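You operate a simulated robot arm through the tools that you are given. There is no shell and no other tool. Be economical: measure what you need, move in short steps, check, and stop when the job is done.

You run a simulated two-armed robot. Do the job below in one go: nothing can be reset, and whatever is moved stays where it is left.

Task
Hand out an oil change kit: the SHORT filter carton and 150 ml of engine oil, in the orange tray.
Fine: pump into the OIL jug; shut the spout valve again; spill nothing; leave the other jug and the air vents alone. Set down upright: measuring jug, what you pick out. Where these are worked on the way, their far stop is far enough and under half their travel is too little: spout valve.

Only the result counts: the job must be done as asked and must still hold three seconds after the hand-in. Knocking over, shifting, dropping, spilling or breaking anything else fails it.

Robot
Two 7-joint arms with two-finger parallel grippers on one trunk, on a base that drives. Base frame: it is fixed to the floor where the robot stands at the start and does not move with it; the origin is under the middle of the robot, x ahead of it, y to its left, z up; the surface under the hand at the start is at about z = 0.9. Lengths are in m, angles in degrees, forces in N, time in s.
The left shoulder is at the start at [0.05, 0.168, 1.032], the right one opposite. With the tool pointing down near the work surface each hand reaches from about 0.1 to 0.64 m from the robot's upright axis, wherever it stands, measured 20 degrees to its own side. Places, roughly: brake fluid vent [0.2, -0.6, 1.3]; coolant vent [0.4, -0.4, 1.3]; inside of the orange tray [-1, -1.4, 0.9]; pump handle [0.7, 0, 1.2]; spout valve [0.6, -0.2, 1.2]; water vent [-0.8, -1.4, 1.3]. Payload 1.57 kg a hand.
Tool frame (each hand has its own): the origin (TCP) lies between the finger pads and is the grasp point; the fingertips stand 0.03 m ahead of it; z points along the fingers, y is the line along which they close. The gripper opens to 0.08 m. The fingers are 0.017 m wide and 0.012 m thick; the gripper's body (0.04 by 0.082 m) begins 0.08 m behind the TCP.
Orientation is told as [roll, pitch, yaw] about the base's x, y, z axes, in that order, counted from this pose: with the fingers straight down and closing along the base's y, the tool's x points along the base's -x, its y along +y and its z along -z.

Tools
- The arms move only by the tool step_arm. It takes "left_plan", "right_plan" or both (then of equal length, played together; a hand with none holds still); each is a list of rows, each a list of 3 entries, a list of its own where there are three numbers: the turn, a rotation vector about the base's x, y, z in degrees, then the shift along the base's x, y, z in m, then the opening, from 0 (shut) to 1 (fully open). In form: [[[rx, ry, rz], [dx, dy, dz], gripper], ...]. A call has 1 to 8 rows; each row shifts and turns the commanded pose from where the row before left it. A row lasts 0.2 s, in which the tool goes at most 0.05 m and 8.6 degrees; a call with a longer step from one row to the next is refused whole, and so is a gripper value outside its range. A pose out of reach is approached as far as the arm can. The call stops where the force on the tool passes 40 N (or 10 N more than at its start, if that is more) or the arm is blocked; 0.2 s more then pass. Each finger travels about 0.045 m/s and halts on what it meets, pressing with about 36 N; the grip force reading is that of the motor and also rises with nothing between the fingers. The clock runs only during rows and for 0.2 s after the last one: add rows that do not move to give the fingers time. The reply holds the time, the measured pose of the TCP, the force on the tool along the base axes, the opening and the grip force, in the units named above and with some noise, with the torque about the TCP (base axes, N m) and any sound that the robot's microphone picked up, and new pictures: "pictures" is both (left out), scene, wrist or none (wrist: the cameras of the hands that moved).
- Cameras (640 x 400 px; columns grow to the right, rows downward): "scene" is now at [0.0981, -0.0679, 1.2796]; the picture's right is [-0.81, -0.59, 0.00], its down [-0.18, 0.25, -0.95] and it looks along [0.56, -0.77, -0.31] (base axes); focal length 214 px, centre (320, 200). "left" rides on the left gripper at [0.072, 0.007, -0.122] in its tool frame; the picture's right is [-0.09, 1.00, 0.00], its down [-0.84, -0.08, -0.54] and it looks along [-0.54, -0.05, 0.84] (tool axes); focal length 238 px, centre (320, 200). "right" rides on the right gripper at [0.072, -0.007, -0.122] in its tool frame; the picture's right is [0.09, 1.00, 0.00], its down [-0.84, 0.08, -0.54] and it looks along [-0.54, 0.05, 0.84] (tool axes); focal length 238 px, centre (320, 200).
- slide_trunk(by): slides the trunk up (or, below 0, down) by that many m; the arms and the scene camera ride with it, the base frame stays. It gives what a move gives, with no picture.
- roll_base(legs): drives the robot by 1 to 6 legs, each [ahead, left, turn to the left] in m, m and degrees, along the robot's own axes; the way and the turn of a leg run together, so that a leg with both is an arc; at most 1.5 m and 180 degrees a leg. The arms and the cameras ride along, it lands a little off, and it stops where it bumps. It gives what a move gives, and a new picture of the scene camera.
- pan_tilt(pan, tilt): turns the head with the scene camera to pan (to the left, within 80 degrees either way) and tilt (down, from -29 to 69), counted from straight ahead of the robot. It gives what a move gives, and a new picture of the scene camera.
- point_at(camera, pixels): for up to 12 pixels [column, row] of the newest picture of that camera ("zoom" is the newest enlarged one), the place [x, y, z] in the base frame of the surface seen there, good to about 0.002 m, but the place of the scene camera against the robot may be out by one fixed shift of up to 0.018 m in any direction. No time passes.
- inspect(camera, box): a new picture of the part [left, top, right, bottom] of that camera's present view, enlarged. No time passes.
- close_job(): hands the job in; it is judged then, once.

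Keep the steps short. Do not move on a guess: measure, check each grasp and each placing, and mend mistakes. In all there are 80 turns and 260 pictures (those below and enlarged ones count). Leave the grippers open and the arms clear of the work at the hand-in unless told otherwise, and finish with a single line.

The tools are called after "Emit:" as name(argument=value, ...) on one line, values as JSON. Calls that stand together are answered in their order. step_arm: Moves the arms, as the interface text tells. Its arguments: {"type":"object","properties":{"left_plan":{"type":"array","items":{"type":"array"}},"right_plan":{"type":"array","items":{"type":"array"}},"pictures":{"type":"string","enum":["both","scene","wrist","none"]}},"required":[]} The other tools are called the same way: slide_trunk (by) slides the trunk up or down; roll_base (legs) drives the base; pan_tilt (pan, tilt) turns the head that bears the scene camera; point_at (camera, pixels) gives the place of the surface under pixels of a picture; inspect (camera, box) takes an enlarged picture of a part of a camera's view; close_job () hands the job in.

At the start:

```text
t: 0.0
left_tcp_pos: [0.3412, -0.0663, 1.1494]
left_tool_rot: [-0.1, 0.0, 0.1]
left_force: [-0.5, 0.7, -0.8]
left_wrist_torque: [-0.02, 0.01, -0.01]
left_finger_gap: 0.0802
left_gripper_force: 0.1
right_tcp_pos: [0.2674, -0.3129, 1.0007]
right_tool_rot: [0.0, 0.0, 0.0]
right_force: [0.4, -0.7, -0.1]
right_wrist_torque: [-0.01, 0.01, 0.0]
right_finger_gap: 0.0799
right_gripper_force: 0.0
trunk travel left (down, up): [-0.2, 0.243]
robot x, y, heading: [0.0, 0.0043, 0.2]
head pan, tilt: [-53.6, 17.9]
```

scene: 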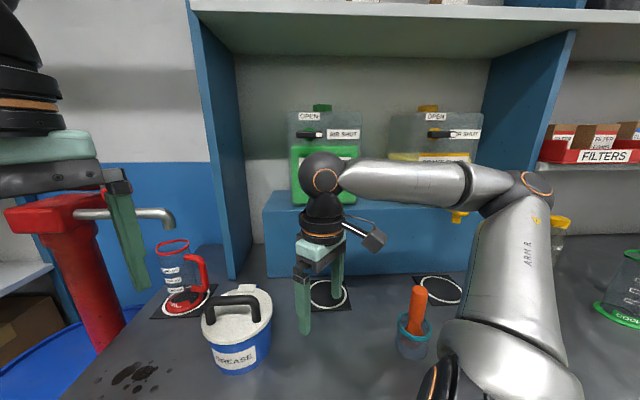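
right: 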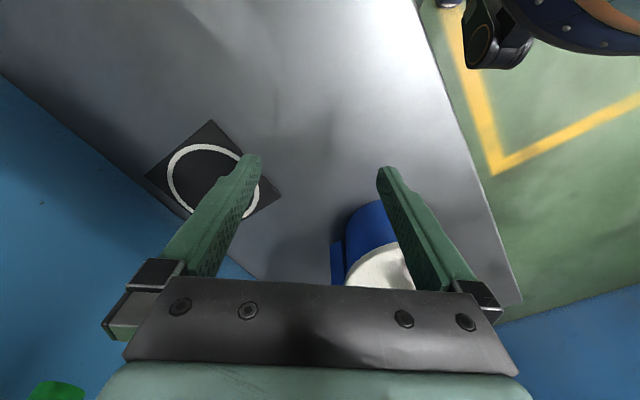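
left: 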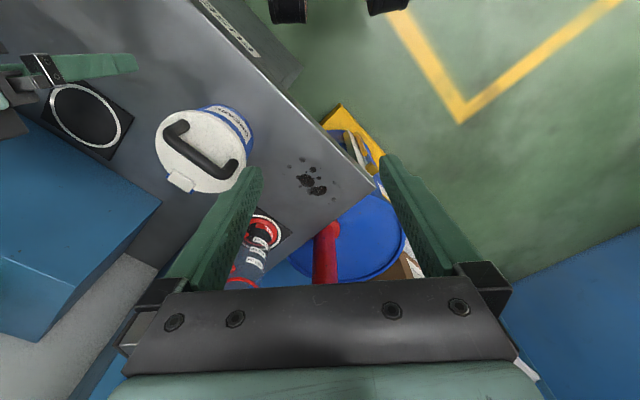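

I see the red drum pump on the left with a jug under its spout, and a shelf with the filters on the right. I'll look straight at the pump first.

Emit:
pan_tilt(pan=-10, tilt=15)

```text
t: 1.1
left_tcp_pos: [0.3414, -0.0667, 1.1506]
left_tool_rot: [-0.1, 0.0, 0.1]
left_force: [0.5, 0.4, -0.6]
left_wrist_torque: [0.0, -0.01, -0.01]
left_finger_gap: 0.0801
left_gripper_force: 0.1
right_tcp_pos: [0.2658, -0.3127, 1.0008]
right_tool_rot: [-0.1, 0.0, 0.0]
right_force: [0.1, 0.2, -0.6]
right_wrist_torque: [0.0, -0.04, -0.03]
right_finger_gap: 0.0804
right_gripper_force: 0.0
trunk travel left (down, up): [-0.2, 0.243]
robot x, y, heading: [0.0011, 0.0002, -0.2]
head pan, tilt: [-10.0, 15.0]
```

scene: 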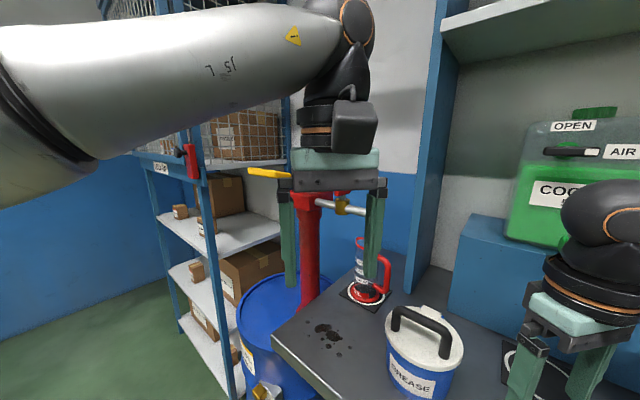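

The left hand blocks the pump; I'll move it left (+y) and back.

Emit:
step_arm(left_plan=[[[0, 0, 0], [-0.02, 0.045, 0], 1], [[0, 0, 0], [-0.02, 0.045, 0], 1], [[0, 0, 0], [-0.02, 0.045, 0], 1], [[0, 0, 0], [0, 0.045, -0.02], 1], [[0, 0, 0], [0, 0.045, -0.02], 1], [[0, 0, 0], [0, 0.045, -0.02], 1]], pictures="scene")

Emit:
inspect(camera="scene", box=[220, 120, 460, 320])

```text
t: 2.5
left_tcp_pos: [0.2829, 0.2067, 1.091]
left_tool_rot: [-0.1, 0.1, 0.1]
left_force: [0.4, -0.4, 0.2]
left_wrist_torque: [-0.04, 0.03, -0.04]
left_finger_gap: 0.0803
left_gripper_force: 0.2
right_tcp_pos: [0.2656, -0.3129, 0.9996]
right_tool_rot: [0.0, 0.1, 0.0]
right_force: [0.3, 1.4, -0.1]
right_wrist_torque: [-0.02, 0.0, 0.02]
right_finger_gap: 0.0801
right_gripper_force: 0.2
trunk travel left (down, up): [-0.2, 0.243]
robot x, y, heading: [-0.0018, 0.0018, 0.1]
head pan, tilt: [-10.0, 15.0]
```

scene: 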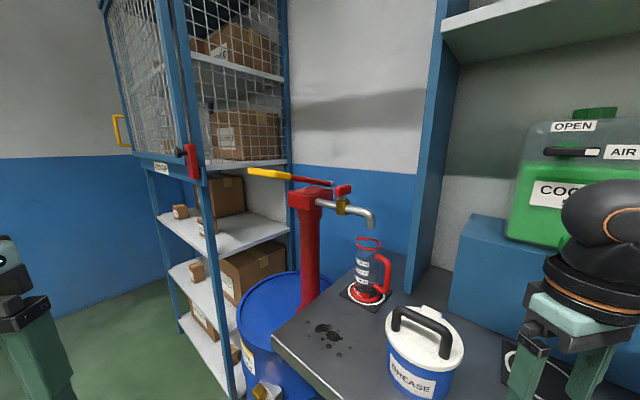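

```text
2.00 times, centred on (340, 220) of scene
```

zoom: 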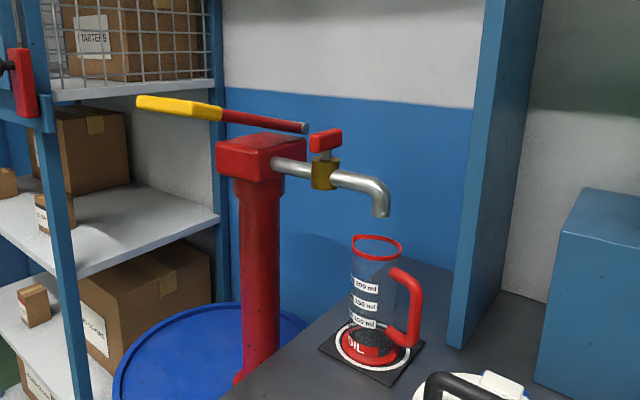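

Emit:
inspect(camera="scene", box=[240, 155, 400, 255])

Emit:
inspect(camera="scene", box=[320, 220, 416, 310])

Emit:
inspect(camera="scene", box=[110, 60, 290, 260])

Emit:
point_at(camera="scene", pixels=[[265, 173], [310, 179], [343, 188], [341, 210], [372, 226], [356, 240], [381, 243], [386, 275], [366, 290], [350, 304], [308, 190], [280, 290]])

```text
4.00 times, centred on (320, 205) of scene
```

zoom: 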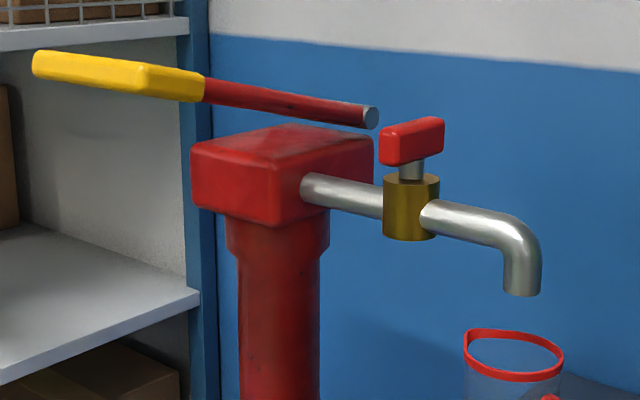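

```text
4.44 times, centred on (368, 265) of scene
```

zoom: 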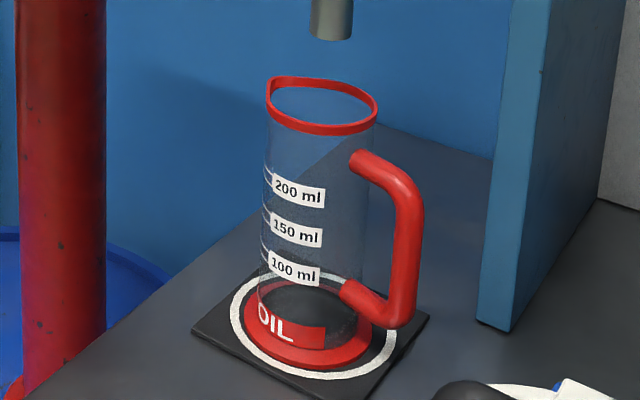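

```text
2.00 times, centred on (200, 160) of scene
```

zoom: 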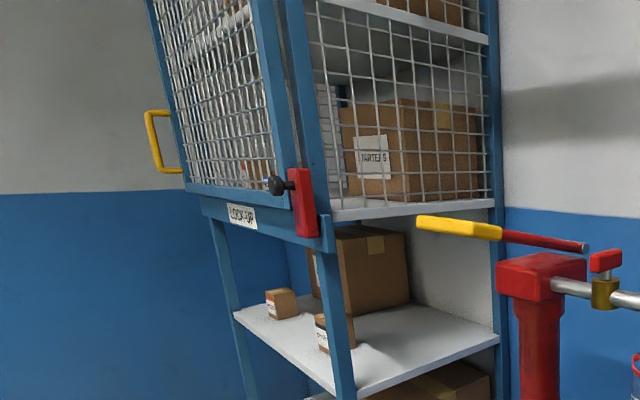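

```text
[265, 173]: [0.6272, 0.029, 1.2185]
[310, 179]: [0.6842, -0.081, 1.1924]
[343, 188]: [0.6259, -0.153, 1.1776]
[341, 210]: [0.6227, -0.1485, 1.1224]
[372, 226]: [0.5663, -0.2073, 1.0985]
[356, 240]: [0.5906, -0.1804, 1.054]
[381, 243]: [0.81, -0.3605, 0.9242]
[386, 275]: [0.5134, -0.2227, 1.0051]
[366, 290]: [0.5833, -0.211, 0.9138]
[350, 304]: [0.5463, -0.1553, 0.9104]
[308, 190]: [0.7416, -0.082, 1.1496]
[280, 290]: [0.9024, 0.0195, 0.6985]
```

Emit:
point_at(camera="scene", pixels=[[250, 171], [256, 172], [275, 175], [289, 178], [298, 179], [318, 182], [329, 184], [336, 187], [350, 186], [300, 195], [320, 190], [325, 203]])

Emit:
pan_tilt(pan=-79, tilt=20)

```text
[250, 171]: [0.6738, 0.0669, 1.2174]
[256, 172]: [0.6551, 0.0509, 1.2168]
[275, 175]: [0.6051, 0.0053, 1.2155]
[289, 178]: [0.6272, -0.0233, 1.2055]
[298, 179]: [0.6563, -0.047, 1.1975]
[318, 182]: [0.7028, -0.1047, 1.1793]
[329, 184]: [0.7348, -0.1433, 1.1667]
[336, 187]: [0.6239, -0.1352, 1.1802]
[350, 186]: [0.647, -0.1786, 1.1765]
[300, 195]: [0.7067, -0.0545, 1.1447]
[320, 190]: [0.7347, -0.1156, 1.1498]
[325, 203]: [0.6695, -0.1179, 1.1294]
```

```text
t: 3.9
left_tcp_pos: [0.2829, 0.2062, 1.0913]
left_tool_rot: [-0.1, -0.1, 0.1]
left_force: [-0.4, -1.3, -0.2]
left_wrist_torque: [0.04, -0.01, 0.01]
left_finger_gap: 0.0798
left_gripper_force: 0.1
right_tcp_pos: [0.2663, -0.3125, 0.9996]
right_tool_rot: [0.1, -0.1, 0.1]
right_force: [0.1, -0.2, -0.5]
right_wrist_torque: [-0.02, 0.01, -0.01]
right_finger_gap: 0.0803
right_gripper_force: 0.1
trunk travel left (down, up): [-0.2, 0.243]
robot x, y, heading: [0.0013, -0.0054, 0.1]
head pan, tilt: [-79.0, 20.0]
```

scene: 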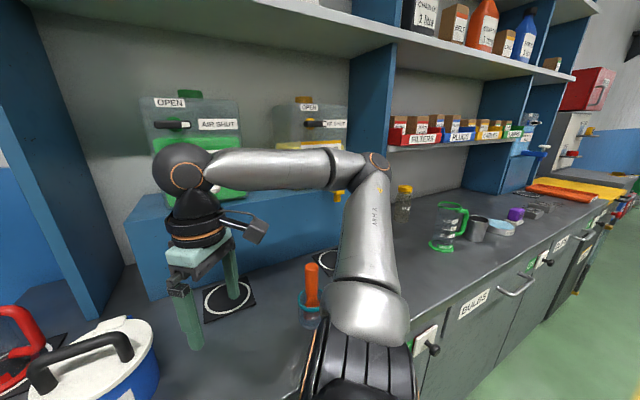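

Emit:
inspect(camera="scene", box=[380, 90, 540, 190])

Emit:
inspect(camera="scene", box=[390, 0, 640, 110])

Emit:
inspect(camera="scene", box=[380, 150, 640, 320])

Emit:
point_at(camera="scene", pixels=[[394, 130], [407, 122], [420, 127], [423, 138], [434, 120], [456, 138], [400, 150], [575, 185], [560, 195], [450, 245], [470, 165], [600, 180]])

```text
4.00 times, centred on (460, 140) of scene
```

zoom: 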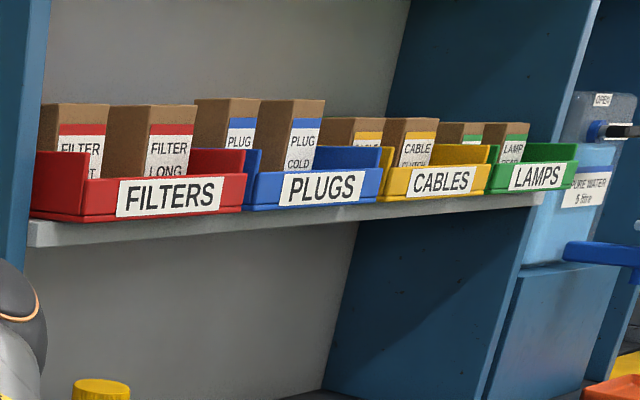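

```text
2.56 times, centred on (515, 55) of scene
```

zoom: 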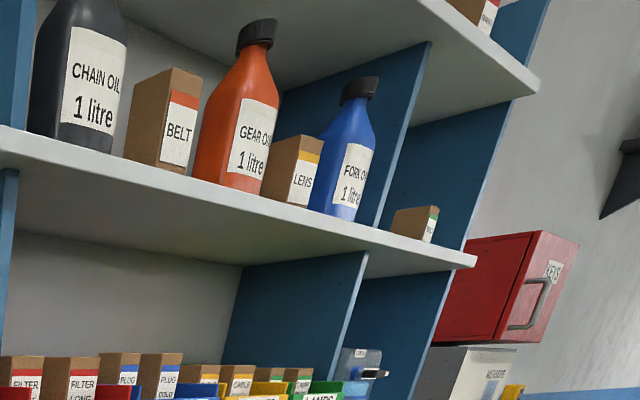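

```text
2.35 times, centred on (510, 235) of scene
```

zoom: 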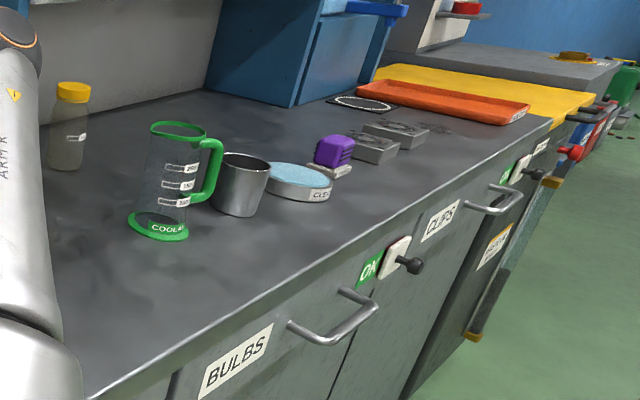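

```text
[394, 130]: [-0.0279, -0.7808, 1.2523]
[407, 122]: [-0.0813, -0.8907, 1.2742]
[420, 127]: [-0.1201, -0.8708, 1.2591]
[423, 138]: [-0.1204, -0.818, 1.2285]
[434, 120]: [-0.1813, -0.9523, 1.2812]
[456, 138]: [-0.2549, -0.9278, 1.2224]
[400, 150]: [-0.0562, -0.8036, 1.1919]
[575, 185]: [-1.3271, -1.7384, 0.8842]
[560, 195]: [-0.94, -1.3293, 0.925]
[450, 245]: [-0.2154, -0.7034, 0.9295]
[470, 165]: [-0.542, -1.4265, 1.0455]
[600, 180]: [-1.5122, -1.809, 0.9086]
```

Emit:
pan_tilt(pan=-30, tilt=60)

Emit:
point_at(camera="scene", pixels=[[320, 200]])

```text
t: 5.1
left_tcp_pos: [0.283, 0.2056, 1.0913]
left_tool_rot: [-0.2, 0.1, 0.1]
left_force: [-0.4, 0.1, 0.4]
left_wrist_torque: [0.0, 0.0, -0.01]
left_finger_gap: 0.0801
left_gripper_force: 0.0
right_tcp_pos: [0.266, -0.3124, 1.0001]
right_tool_rot: [0.0, 0.0, 0.0]
right_force: [-0.7, 0.0, -0.7]
right_wrist_torque: [-0.02, 0.02, 0.0]
right_finger_gap: 0.0803
right_gripper_force: 0.0
trunk travel left (down, up): [-0.2, 0.243]
robot x, y, heading: [-0.0009, 0.0017, -0.4]
head pan, tilt: [-30.0, 60.0]
```

scene: 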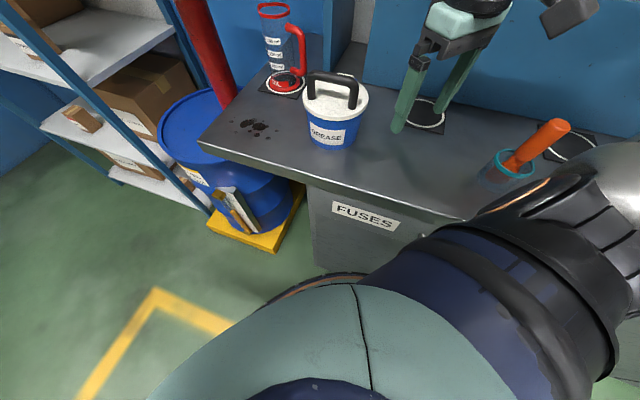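

```text
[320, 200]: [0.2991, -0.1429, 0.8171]
```

Emit:
point_at(camera="scene", pixels=[[200, 142], [260, 160], [340, 185], [440, 215], [320, 262], [272, 252], [208, 222], [240, 228], [270, 283], [208, 210], [500, 170], [160, 290]])

```text
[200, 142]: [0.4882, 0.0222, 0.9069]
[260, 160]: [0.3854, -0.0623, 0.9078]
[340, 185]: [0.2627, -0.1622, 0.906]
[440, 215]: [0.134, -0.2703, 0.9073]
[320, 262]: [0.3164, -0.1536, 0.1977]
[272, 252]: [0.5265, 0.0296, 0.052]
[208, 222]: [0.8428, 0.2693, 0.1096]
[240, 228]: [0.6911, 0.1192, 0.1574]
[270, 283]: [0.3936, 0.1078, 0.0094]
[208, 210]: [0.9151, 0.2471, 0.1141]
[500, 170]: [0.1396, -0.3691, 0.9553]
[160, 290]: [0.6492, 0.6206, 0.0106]
```

Emit:
point_at(camera="scene", pixels=[[332, 76], [332, 140], [308, 90], [362, 100], [278, 50], [296, 12]])

Emit:
pan_tilt(pan=-65, tilt=0)

```text
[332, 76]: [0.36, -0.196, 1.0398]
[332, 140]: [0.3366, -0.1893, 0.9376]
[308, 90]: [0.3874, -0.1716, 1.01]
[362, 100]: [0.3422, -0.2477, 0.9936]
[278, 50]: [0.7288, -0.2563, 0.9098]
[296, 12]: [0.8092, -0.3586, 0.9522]
```

```text
t: 6.4
left_tcp_pos: [0.2821, 0.2056, 1.0906]
left_tool_rot: [-0.1, 0.0, 0.0]
left_force: [-0.7, -0.1, -0.3]
left_wrist_torque: [-0.02, 0.0, -0.01]
left_finger_gap: 0.08
left_gripper_force: 0.1
right_tcp_pos: [0.2669, -0.3122, 1.0001]
right_tool_rot: [0.0, 0.0, 0.0]
right_force: [0.6, 0.3, 0.7]
right_wrist_torque: [-0.01, 0.0, 0.02]
right_finger_gap: 0.08
right_gripper_force: 0.1
trunk travel left (down, up): [-0.2, 0.243]
robot x, y, heading: [0.0007, 0.0037, -0.2]
head pan, tilt: [-65.0, 0.0]
```

scene: 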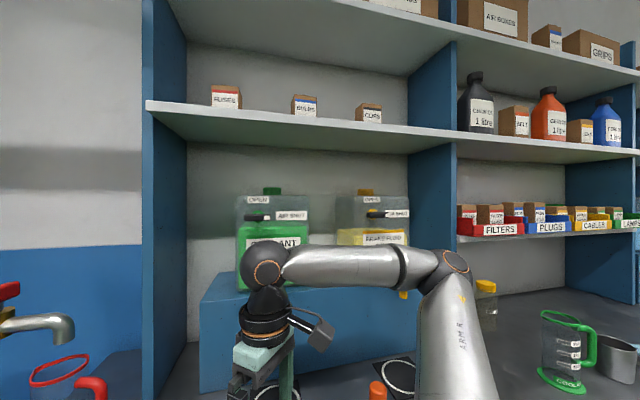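

Emit:
point_at(camera="scene", pixels=[[160, 104], [290, 122], [400, 135], [450, 262], [270, 250], [272, 220], [390, 218], [458, 240], [630, 150], [480, 240]])

Emit:
inspect(camera="scene", box=[450, 180, 570, 255])

```text
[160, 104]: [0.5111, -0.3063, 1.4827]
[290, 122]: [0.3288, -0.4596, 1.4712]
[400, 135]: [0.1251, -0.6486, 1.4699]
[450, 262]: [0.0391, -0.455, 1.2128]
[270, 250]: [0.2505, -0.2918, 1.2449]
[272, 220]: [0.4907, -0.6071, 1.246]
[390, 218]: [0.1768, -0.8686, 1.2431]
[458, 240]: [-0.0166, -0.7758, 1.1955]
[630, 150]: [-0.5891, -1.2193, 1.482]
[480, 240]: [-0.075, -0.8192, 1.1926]
```

```text
5.33 times, centred on (510, 218) of scene
```

zoom: 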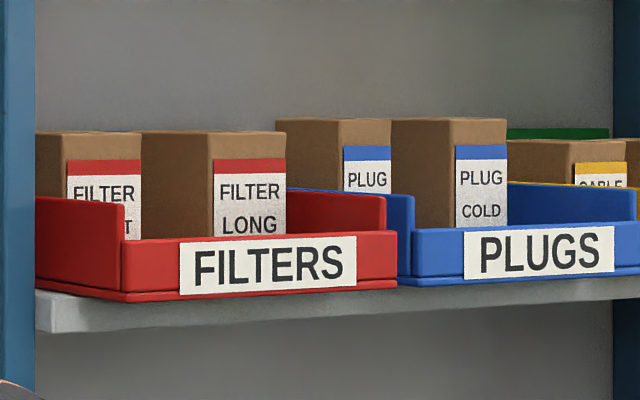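

The raised elbow stays clear of the shelf edge, so I'll raise the trunk, then drive toward the pump with a slight right turn.

Emit:
slide_trunk(by=0.235)

Emit:
roll_base(legs=[[0.08, 0.08, 0], [0.1, 0.08, -25]])

Emit:
pan_tilt(pan=-5, tilt=35)

```text
t: 8.8
left_tcp_pos: [0.2831, 0.2054, 1.3267]
left_tool_rot: [0.0, 0.1, 0.1]
left_force: [0.6, 0.1, -0.3]
left_wrist_torque: [-0.03, 0.02, 0.02]
left_finger_gap: 0.08
left_gripper_force: 0.1
right_tcp_pos: [0.2653, -0.3131, 1.2341]
right_tool_rot: [0.1, 0.0, 0.0]
right_force: [-0.2, 0.4, 0.0]
right_wrist_torque: [0.0, -0.04, 0.03]
right_finger_gap: 0.0798
right_gripper_force: 0.1
trunk travel left (down, up): [-0.435, 0.008]
robot x, y, heading: [0.0005, -0.0024, 0.1]
head pan, tilt: [-65.0, 0.0]
```

```text
t: 11.5
left_tcp_pos: [0.538, 0.1978, 1.3263]
left_tool_rot: [-0.1, -0.1, -25.9]
left_force: [0.2, 0.0, -0.4]
left_wrist_torque: [0.02, 0.01, 0.01]
left_finger_gap: 0.0801
left_gripper_force: 0.0
right_tcp_pos: [0.2967, -0.261, 1.2355]
right_tool_rot: [0.0, 0.1, -25.9]
right_force: [-0.4, 0.3, 0.0]
right_wrist_torque: [0.01, 0.02, -0.03]
right_finger_gap: 0.08
right_gripper_force: 0.0
trunk travel left (down, up): [-0.435, 0.008]
robot x, y, heading: [0.1918, 0.1394, -25.8]
head pan, tilt: [-65.0, 0.0]
```

scene: 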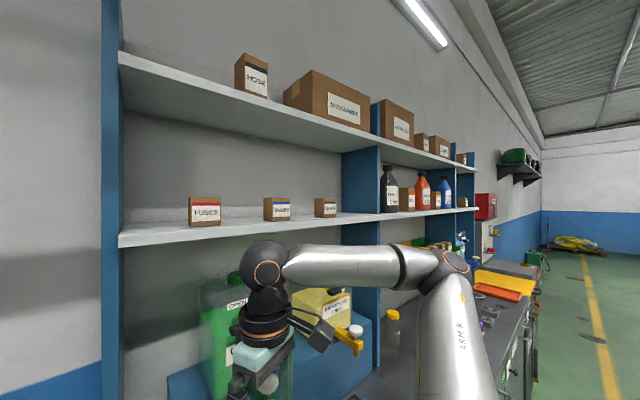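

```text
t: 12.8
left_tcp_pos: [0.5378, 0.198, 1.328]
left_tool_rot: [-0.1, -0.1, -25.8]
left_force: [0.2, 0.7, 0.6]
left_wrist_torque: [0.01, 0.03, 0.03]
left_finger_gap: 0.08
left_gripper_force: 0.0
right_tcp_pos: [0.2956, -0.2613, 1.2354]
right_tool_rot: [0.0, -0.1, -26.0]
right_force: [-0.1, 0.2, 0.3]
right_wrist_torque: [0.02, 0.02, -0.04]
right_finger_gap: 0.08
right_gripper_force: 0.0
trunk travel left (down, up): [-0.435, 0.008]
robot x, y, heading: [0.1955, 0.1386, -25.7]
head pan, tilt: [-5.0, 35.0]
```

scene: 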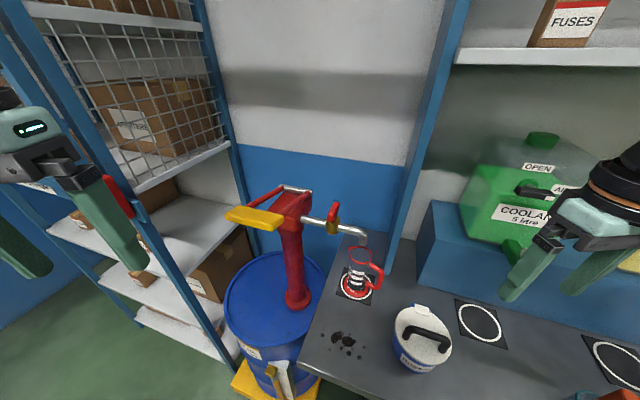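

Emit:
inspect(camera="scene", box=[215, 170, 391, 280])

Emit:
inspect(camera="scene", box=[320, 190, 400, 310])

Emit:
point_at(camera="scene", pixels=[[228, 213], [255, 217], [278, 224], [255, 202], [280, 188], [308, 191], [295, 205], [330, 215], [338, 204], [334, 228], [364, 237], [312, 220]])

```text
3.64 times, centred on (303, 225) of scene
```

zoom: 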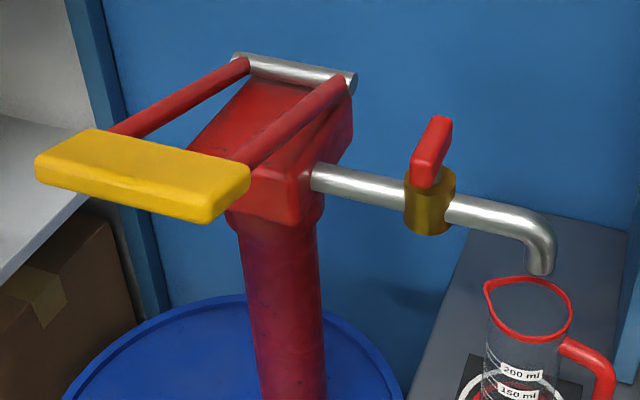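

```text
3.33 times, centred on (360, 250) of scene
```

zoom: 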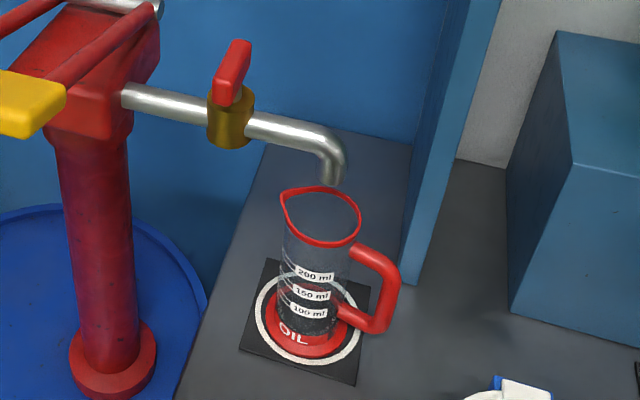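

```text
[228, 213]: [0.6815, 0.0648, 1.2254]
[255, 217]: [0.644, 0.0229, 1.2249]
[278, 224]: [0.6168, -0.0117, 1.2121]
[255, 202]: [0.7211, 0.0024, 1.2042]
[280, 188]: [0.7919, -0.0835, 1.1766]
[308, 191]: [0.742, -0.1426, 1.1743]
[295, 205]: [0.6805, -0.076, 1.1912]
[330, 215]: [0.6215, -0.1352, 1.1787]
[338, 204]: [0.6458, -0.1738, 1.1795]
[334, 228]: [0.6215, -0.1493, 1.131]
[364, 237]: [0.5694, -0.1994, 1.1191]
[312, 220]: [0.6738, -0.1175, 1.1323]
```

The valve bar stands across the pipe (shut). I'll bring the right hand above and short of the valve, turning the yaw so it closes along the pipe.

Emit:
step_arm(right_plan=[[[0, 0, -3.7], [0.03, 0.012, 0.01], 1], [[0, 0, -3.7], [0.04, 0.0125, 0.01], 1], [[0, 0, -3.7], [0.04, 0.0125, 0.01], 1], [[0, 0, -3.7], [0.04, 0.0125, 0.01], 1], [[0, 0, -3.7], [0.04, 0.0125, 0], 1], [[0, 0, -3.7], [0.04, 0.0125, 0], 1], [[0, 0, -3.7], [0.04, 0.0125, 0], 1]])

Emit:
point_at(camera="scene", pixels=[[225, 215], [242, 206], [283, 216], [271, 227], [253, 222], [262, 211]])

```text
t: 14.4
left_tcp_pos: [0.5377, 0.198, 1.3273]
left_tool_rot: [-0.1, -0.1, -25.9]
left_force: [0.7, -0.3, -0.7]
left_wrist_torque: [0.02, -0.02, 0.01]
left_finger_gap: 0.0802
left_gripper_force: 0.1
right_tcp_pos: [0.5181, -0.2029, 1.2736]
right_tool_rot: [0.1, -0.1, -49.2]
right_force: [0.2, 1.3, 0.8]
right_wrist_torque: [-0.03, 0.0, 0.02]
right_finger_gap: 0.0799
right_gripper_force: 0.0
right hand out of reach, approached as far as the arm can: row 6, 7
trunk travel left (down, up): [-0.435, 0.008]
robot x, y, heading: [0.1933, 0.1363, -26.0]
head pan, tilt: [-5.0, 35.0]
```

scene: 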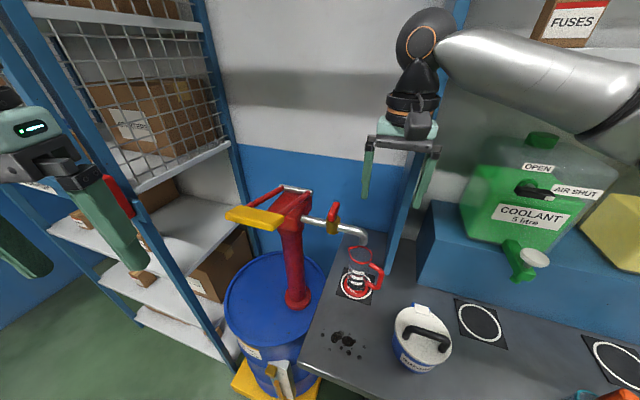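
right: 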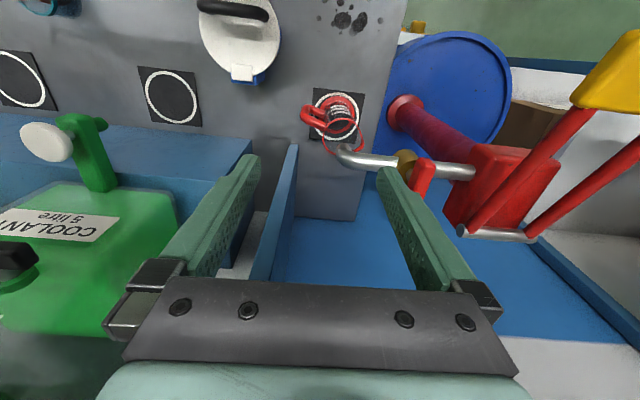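

```text
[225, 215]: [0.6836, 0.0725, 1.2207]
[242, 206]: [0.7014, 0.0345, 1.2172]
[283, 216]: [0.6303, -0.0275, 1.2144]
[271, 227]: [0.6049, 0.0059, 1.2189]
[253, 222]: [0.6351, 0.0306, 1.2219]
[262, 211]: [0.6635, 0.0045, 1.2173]
```

Out of reach with the tool straight down there. I'll measure the valve bar through the right camera, then use a tilted approach.

Emit:
point_at(camera="right", pixels=[[425, 166], [419, 185], [416, 200], [408, 155], [405, 168], [345, 150], [450, 170], [340, 130], [300, 112]])

Emit:
inspect(camera="right", box=[290, 60, 490, 260])

```text
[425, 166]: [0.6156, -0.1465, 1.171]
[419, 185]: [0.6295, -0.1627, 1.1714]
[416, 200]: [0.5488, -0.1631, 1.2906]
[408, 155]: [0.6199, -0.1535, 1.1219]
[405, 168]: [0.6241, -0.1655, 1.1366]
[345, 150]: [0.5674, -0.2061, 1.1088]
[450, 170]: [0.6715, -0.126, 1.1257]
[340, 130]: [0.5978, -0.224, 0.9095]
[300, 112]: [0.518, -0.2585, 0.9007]
```

```text
2.00 times, centred on (390, 160) of right
```

zoom: 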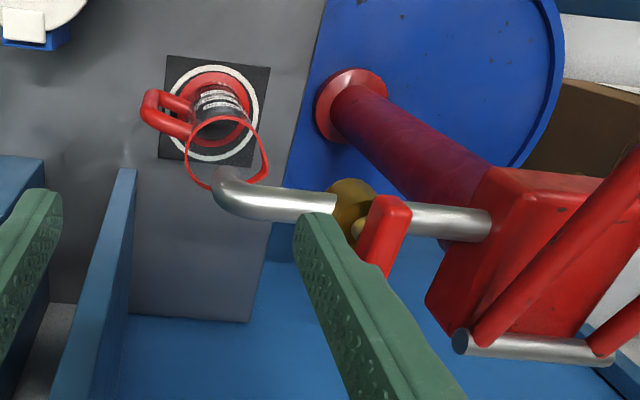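

Emit:
step_arm(right_plan=[[[-6.3, -4.9, 0], [0.0, 0.0, 0], 1], [[-6.3, -4.9, 0], [0.0, 0.016, 0], 1], [[-6.3, -4.9, 0], [0, 0.016, 0], 1], [[-6.3, -4.9, 0], [0.0, 0.016, 0], 1], [[-6.3, -4.9, 0], [0.0, 0.016, 0], 1]])

```text
t: 15.6
left_tcp_pos: [0.5376, 0.1984, 1.326]
left_tool_rot: [-0.1, -0.1, -25.9]
left_force: [0.7, -0.8, 0.5]
left_wrist_torque: [-0.01, -0.01, 0.02]
left_finger_gap: 0.0801
left_gripper_force: 0.1
right_tcp_pos: [0.4999, -0.1852, 1.2811]
right_tool_rot: [-0.2, -40.1, -51.8]
right_force: [0.7, -0.4, 0.4]
right_wrist_torque: [-0.01, 0.01, 0.01]
right_finger_gap: 0.0801
right_gripper_force: 0.0
right hand out of reach, approached as far as the arm can: row 3, 4, 5
trunk travel left (down, up): [-0.435, 0.008]
robot x, y, heading: [0.1955, 0.1382, -26.0]
head pan, tilt: [-5.0, 35.0]
```

scene: 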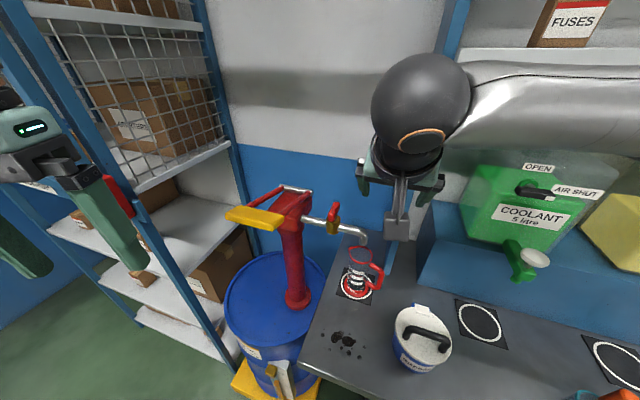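
right: 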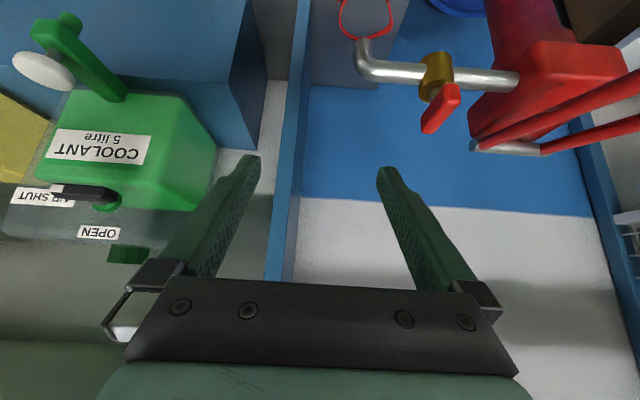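

The right wrist is limited in this pose. I'll retract it, and turn the robot to face the bench squarely so the left hand meets valve and handle naturally.

Emit:
step_arm(right_plan=[[[6.3, 4.9, 0], [-0.04, -0.01, 0], 1], [[6.3, 4.9, 0], [-0.04, -0.01, 0], 1], [[6.3, 4.9, 0], [-0.04, -0.01, 0], 1], [[6.3, 4.9, 0], [-0.04, -0.01, 0], 1], [[6.3, 4.9, 0], [-0.03, -0.01, 0], 1], [[0, 0, 8], [-0.02, -0.01, 0], 1], [[0, 0, 8], [0, 0, 0], 1], [[0, 0, 8], [0, 0, 0], 1]], pictures="none")

Emit:
roll_base(legs=[[-0.055, -0.07, -24]])

Emit:
pan_tilt(pan=20, tilt=35)

```text
t: 17.4
left_tcp_pos: [0.537, 0.1978, 1.3271]
left_tool_rot: [-0.1, -0.1, -25.9]
left_force: [0.1, 0.1, -0.3]
left_wrist_torque: [-0.01, 0.0, 0.01]
left_finger_gap: 0.0801
left_gripper_force: 0.1
right_tcp_pos: [0.2902, -0.2457, 1.2806]
right_tool_rot: [0.0, 0.0, -27.5]
right_force: [0.3, 0.1, 0.6]
right_wrist_torque: [-0.01, 0.0, 0.01]
right_finger_gap: 0.0801
right_gripper_force: 0.1
trunk travel left (down, up): [-0.435, 0.008]
robot x, y, heading: [0.1933, 0.1373, -25.9]
head pan, tilt: [-5.0, 35.0]
```

```text
t: 19.1
left_tcp_pos: [0.4466, 0.0292, 1.3273]
left_tool_rot: [-0.1, -0.1, -50.5]
left_force: [-0.1, 0.4, 0.9]
left_wrist_torque: [0.0, -0.02, 0.0]
left_finger_gap: 0.08
left_gripper_force: 0.1
right_tcp_pos: [0.0366, -0.2713, 1.2814]
right_tool_rot: [0.0, -0.1, -52.5]
right_force: [0.1, 0.3, 0.0]
right_wrist_torque: [0.02, 0.02, -0.02]
right_finger_gap: 0.08
right_gripper_force: 0.1
trunk travel left (down, up): [-0.435, 0.008]
robot x, y, heading: [0.1088, 0.1158, -50.5]
head pan, tilt: [-5.0, 35.0]
```

scene: 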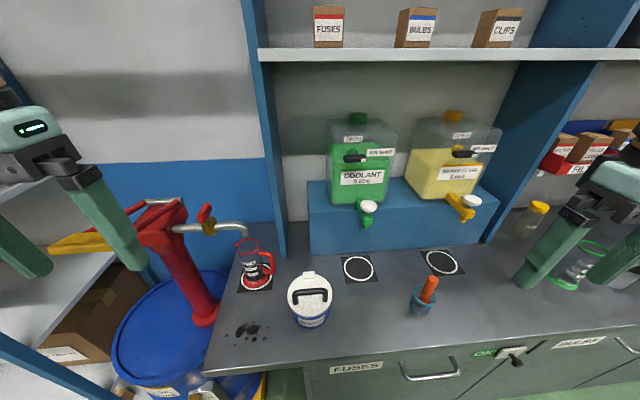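

```text
t: 20.0
left_tcp_pos: [0.4453, 0.027, 1.3271]
left_tool_rot: [0.0, 0.0, -50.5]
left_force: [-0.5, -0.3, 0.3]
left_wrist_torque: [0.01, 0.0, -0.02]
left_finger_gap: 0.08
left_gripper_force: 0.0
right_tcp_pos: [0.0368, -0.2725, 1.2816]
right_tool_rot: [0.0, 0.1, -52.6]
right_force: [0.1, 0.1, 1.1]
right_wrist_torque: [-0.02, -0.03, 0.01]
right_finger_gap: 0.08
right_gripper_force: 0.0
trunk travel left (down, up): [-0.435, 0.008]
robot x, y, heading: [0.1091, 0.1146, -50.7]
head pan, tilt: [20.0, 35.0]
```

scene: 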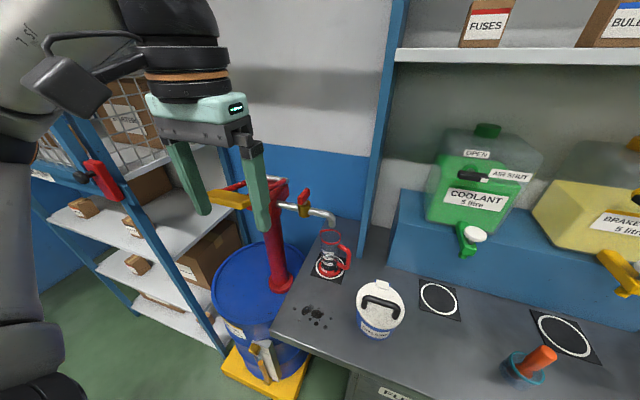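

Emit:
step_arm(left_plan=[[[0, 0, 0], [0.026, -0.026, -0.01], 1], [[0, 0, 0], [0.026, -0.026, -0.01], 1], [[0, 0, 0], [0.026, -0.026, -0.01], 1], [[0, 0, -1], [0.026, -0.026, -0.01], 1], [[0, 0, -1], [0.026, -0.026, -0.01], 1], [[0, 0, 0], [0.02, -0.02, -0.01], 1]])

```text
t: 21.4
left_tcp_pos: [0.5958, -0.1215, 1.2675]
left_tool_rot: [-0.1, 0.0, -52.4]
left_force: [0.6, -0.2, 0.9]
left_wrist_torque: [0.02, 0.03, -0.02]
left_finger_gap: 0.08
left_gripper_force: 0.1
right_tcp_pos: [0.0368, -0.272, 1.2813]
right_tool_rot: [0.0, 0.0, -52.5]
right_force: [-1.0, 0.5, -0.2]
right_wrist_torque: [0.0, -0.01, 0.0]
right_finger_gap: 0.0799
right_gripper_force: 0.0
trunk travel left (down, up): [-0.435, 0.008]
robot x, y, heading: [0.111, 0.1191, -50.5]
head pan, tilt: [20.0, 35.0]
```

scene: 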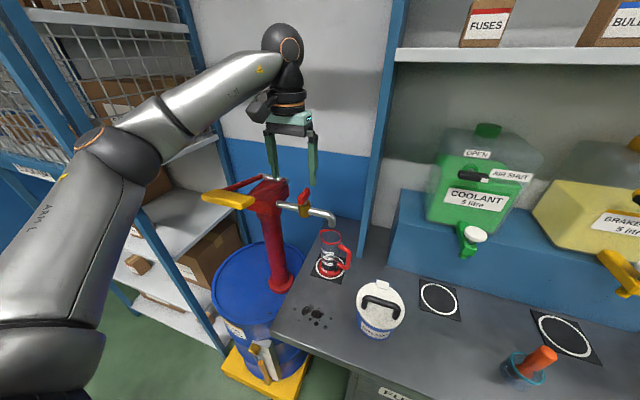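
left: 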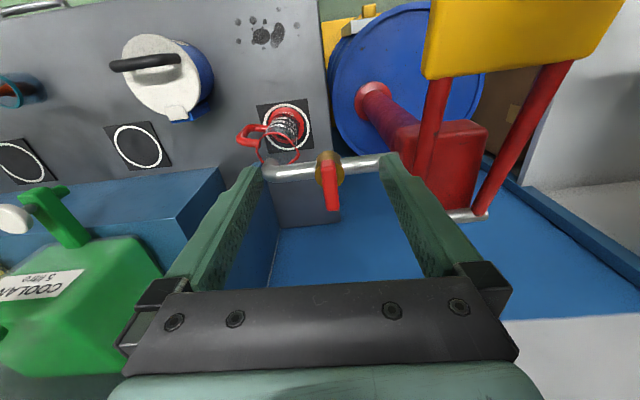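

Emit:
point_at(camera="left", pixels=[[325, 158], [327, 180], [330, 195], [335, 207], [329, 163], [270, 170], [372, 162], [320, 180], [435, 70], [560, 60], [418, 165], [400, 20]])

Emit:
inspect(camera="left", box=[230, 80, 430, 230])

```text
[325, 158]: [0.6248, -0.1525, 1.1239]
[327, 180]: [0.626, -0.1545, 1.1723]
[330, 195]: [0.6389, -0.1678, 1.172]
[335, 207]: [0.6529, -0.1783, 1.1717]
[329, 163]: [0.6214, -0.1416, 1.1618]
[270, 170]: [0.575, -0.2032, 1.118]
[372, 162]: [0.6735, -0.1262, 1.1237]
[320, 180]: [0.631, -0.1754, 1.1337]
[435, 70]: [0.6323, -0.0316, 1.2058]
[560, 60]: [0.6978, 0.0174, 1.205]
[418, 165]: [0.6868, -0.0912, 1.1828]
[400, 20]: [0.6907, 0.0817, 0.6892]
```

```text
2.67 times, centred on (330, 155) of left
```

zoom: 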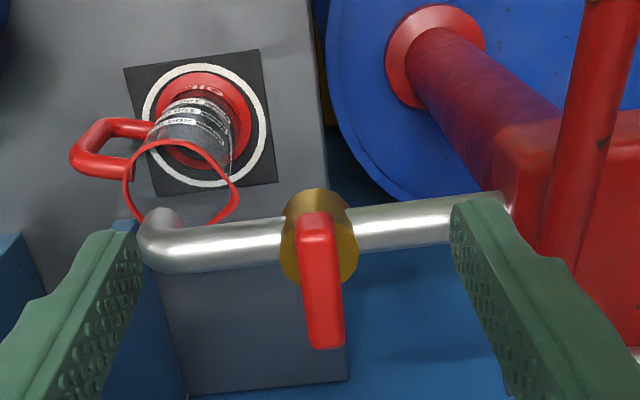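

Emit:
step_arm(left_plan=[[[0, 0, 1], [0.02, -0.0187, -0.005], 1], [[0, 0, 1], [0.018, -0.0187, -0.005], 1], [[0, 0, 0], [0, 0, -0.04], 1], [[0, 0, 0], [0, 0, -0.035], 1], [[0, 0, 0], [0, 0, 0], 0], [[0, 0, 0], [0, 0, 0], 0], [[0, 0, 0], [0, 0, 0], 0], [[0, 0, 0], [0, 0, 0], 0]])

```text
t: 23.2
left_tcp_pos: [0.6321, -0.1588, 1.1809]
left_tool_rot: [-0.1, 0.0, -50.7]
left_force: [-4.5, -3.1, -2.3]
left_wrist_torque: [0.03, -0.12, 0.15]
left_finger_gap: 0.0159
left_gripper_force: 14.7
right_tcp_pos: [0.0353, -0.2723, 1.2804]
right_tool_rot: [0.1, 0.0, -52.5]
right_force: [-0.8, 0.0, -0.6]
right_wrist_torque: [0.02, -0.01, -0.02]
right_finger_gap: 0.0801
right_gripper_force: 0.1
trunk travel left (down, up): [-0.435, 0.008]
robot x, y, heading: [0.1101, 0.1179, -50.8]
head pan, tilt: [20.0, 35.0]
```

scene: 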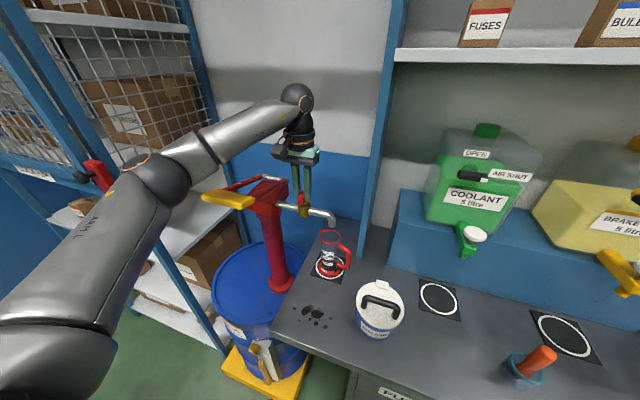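
left: 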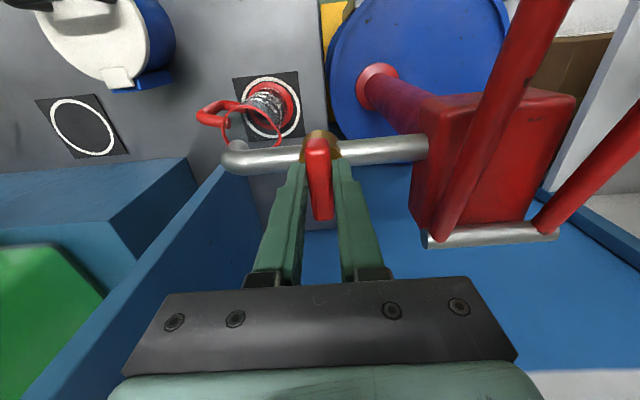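

Gripped. I'll test turning counter-clockwise by 24°.

Emit:
step_arm(left_plan=[[[0, 0, 8], [0, 0, 0], 0], [[0, 0, 8], [0, 0, 0], 0], [[0, 0, 8], [0, 0, 0], 0]], pictures="wrist")

```text
t: 24.0
left_tcp_pos: [0.6315, -0.1598, 1.1831]
left_tool_rot: [-0.1, 0.0, -26.6]
left_force: [-12.5, -8.0, -2.7]
left_wrist_torque: [0.0, 0.34, -0.06]
left_finger_gap: 0.016
left_gripper_force: 31.3
right_tcp_pos: [0.0349, -0.2733, 1.2792]
right_tool_rot: [0.1, 0.0, -52.5]
right_force: [0.1, 0.4, -0.8]
right_wrist_torque: [-0.02, -0.01, -0.01]
right_finger_gap: 0.0801
right_gripper_force: 0.1
trunk travel left (down, up): [-0.435, 0.008]
robot x, y, heading: [0.1038, 0.1166, -50.6]
head pan, tilt: [20.0, 35.0]
```

left: 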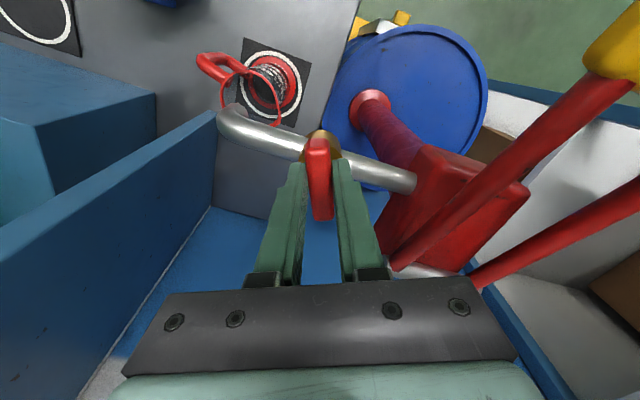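

The bar turns with the hand with almost no torque. Continuing CCW to the stop.

Emit:
step_arm(left_plan=[[[0, 0, 8], [-0.001, -0.001, 0], 0], [[0, 0, 8], [-0.001, 0, 0], 0], [[0, 0, 8], [0, 0, 0], 0], [[0, 0, 8], [0, 0, 0], 0], [[0, 0, 8], [0, 0, 0], 0], [[0, 0, 8], [0, 0, 0], 0], [[0, 0, 8], [0, 0, 0], 0], [[0, 0, 8], [0, 0, 0], 0]])

```text
t: 25.8
left_tcp_pos: [0.6324, -0.1652, 1.1833]
left_tool_rot: [-0.7, 0.1, 37.8]
left_force: [6.4, -29.7, 11.6]
left_wrist_torque: [0.27, -0.25, -0.05]
left_finger_gap: 0.0159
left_gripper_force: 31.3
right_tcp_pos: [0.0364, -0.2747, 1.28]
right_tool_rot: [0.3, 0.2, -52.4]
right_force: [0.2, 0.3, 0.8]
right_wrist_torque: [0.02, -0.01, 0.0]
right_finger_gap: 0.0797
right_gripper_force: 0.1
trunk travel left (down, up): [-0.435, 0.008]
robot x, y, heading: [0.1042, 0.1144, -50.6]
head pan, tilt: [20.0, 35.0]
```

scene: 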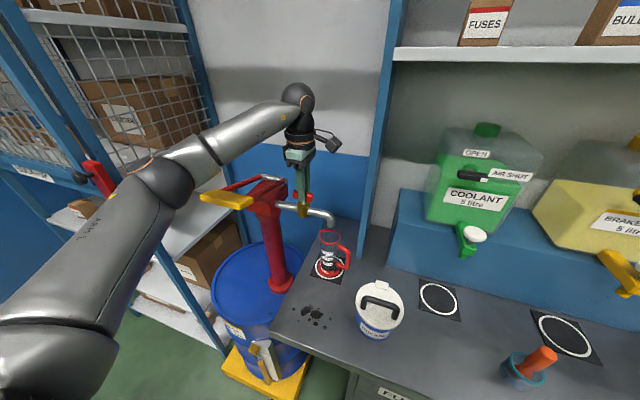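
left: 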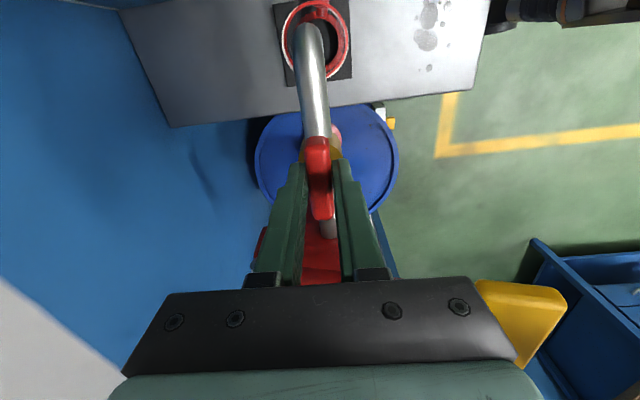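

The bar is now along the pipe: open. Release and lift straight up, then turn back.

Emit:
step_arm(left_plan=[[[0, 0, 0], [0, 0.002, 0], 1], [[0, 0, 0], [0, 0, 0], 1], [[0, 0, 0], [0, 0, 0], 1], [[0, 0, 0], [0, 0, 0], 1], [[0, 0, 0], [0, 0, 0.04], 1], [[0, 0, 0], [0, 0, 0.04], 1], [[0, 0, 0], [0, 0, 0.04], 1]], pictures="wrist")

```text
t: 27.4
left_tcp_pos: [0.6323, -0.1577, 1.3029]
left_tool_rot: [-0.1, -0.1, 37.5]
left_force: [-0.1, -0.3, 0.9]
left_wrist_torque: [0.0, -0.01, 0.0]
left_finger_gap: 0.0804
left_gripper_force: 0.0
right_tcp_pos: [0.0359, -0.2716, 1.2816]
right_tool_rot: [0.2, -0.1, -52.6]
right_force: [0.1, 0.4, -0.7]
right_wrist_torque: [0.01, -0.04, 0.02]
right_finger_gap: 0.0801
right_gripper_force: 0.0
trunk travel left (down, up): [-0.435, 0.008]
robot x, y, heading: [0.1095, 0.116, -50.7]
head pan, tilt: [20.0, 35.0]
```

left: 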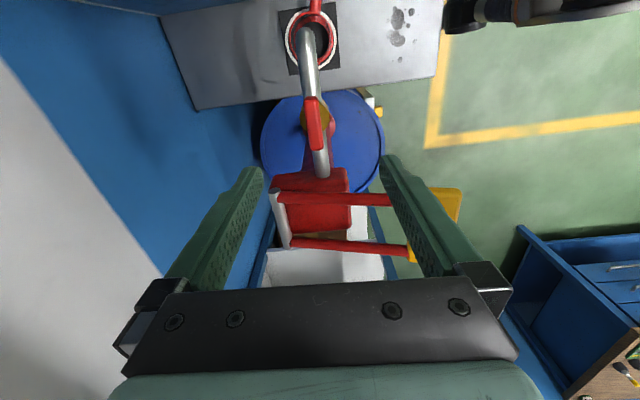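

The hand's closing line now already runs across the paddle. Move over the yellow paddle and look.

Emit:
step_arm(left_plan=[[[0, 0, 0], [0.005, 0.043, 0], 1], [[0, 0, 0], [0.005, 0.043, 0], 1], [[0, 0, 0], [0.005, 0.043, 0], 1], [[0, 0, 0], [0.005, 0.043, 0], 1]])

```text
t: 28.4
left_tcp_pos: [0.6562, 0.0164, 1.301]
left_tool_rot: [-0.1, 0.0, 37.4]
left_force: [-0.2, 0.2, 0.4]
left_wrist_torque: [-0.03, -0.03, -0.03]
left_finger_gap: 0.0798
left_gripper_force: 0.2
right_tcp_pos: [0.0365, -0.2702, 1.2812]
right_tool_rot: [-0.1, 0.0, -52.5]
right_force: [0.2, -0.2, 1.0]
right_wrist_torque: [0.01, -0.01, -0.06]
right_finger_gap: 0.08
right_gripper_force: 0.0
trunk travel left (down, up): [-0.435, 0.008]
robot x, y, heading: [0.106, 0.1141, -50.6]
head pan, tilt: [20.0, 35.0]
```

scene: 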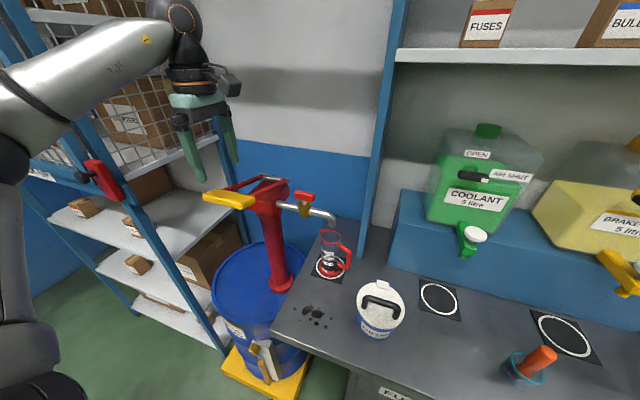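
left: 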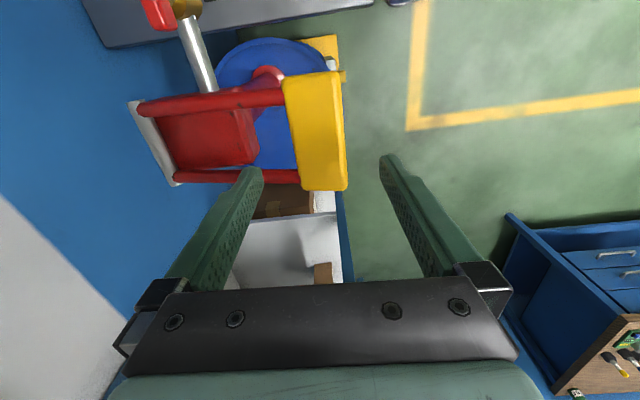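

Emit:
point_at(camera="left", pixels=[[288, 85], [330, 80], [342, 183], [306, 183], [318, 130], [130, 105], [175, 183], [240, 95], [240, 176]])

```text
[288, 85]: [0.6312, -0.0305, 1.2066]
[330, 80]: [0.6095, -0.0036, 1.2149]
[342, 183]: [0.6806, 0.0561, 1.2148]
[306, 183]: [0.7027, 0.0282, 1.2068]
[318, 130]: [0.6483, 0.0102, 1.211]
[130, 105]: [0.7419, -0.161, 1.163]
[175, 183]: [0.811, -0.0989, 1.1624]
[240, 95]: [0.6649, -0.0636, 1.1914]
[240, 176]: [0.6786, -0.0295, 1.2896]
```

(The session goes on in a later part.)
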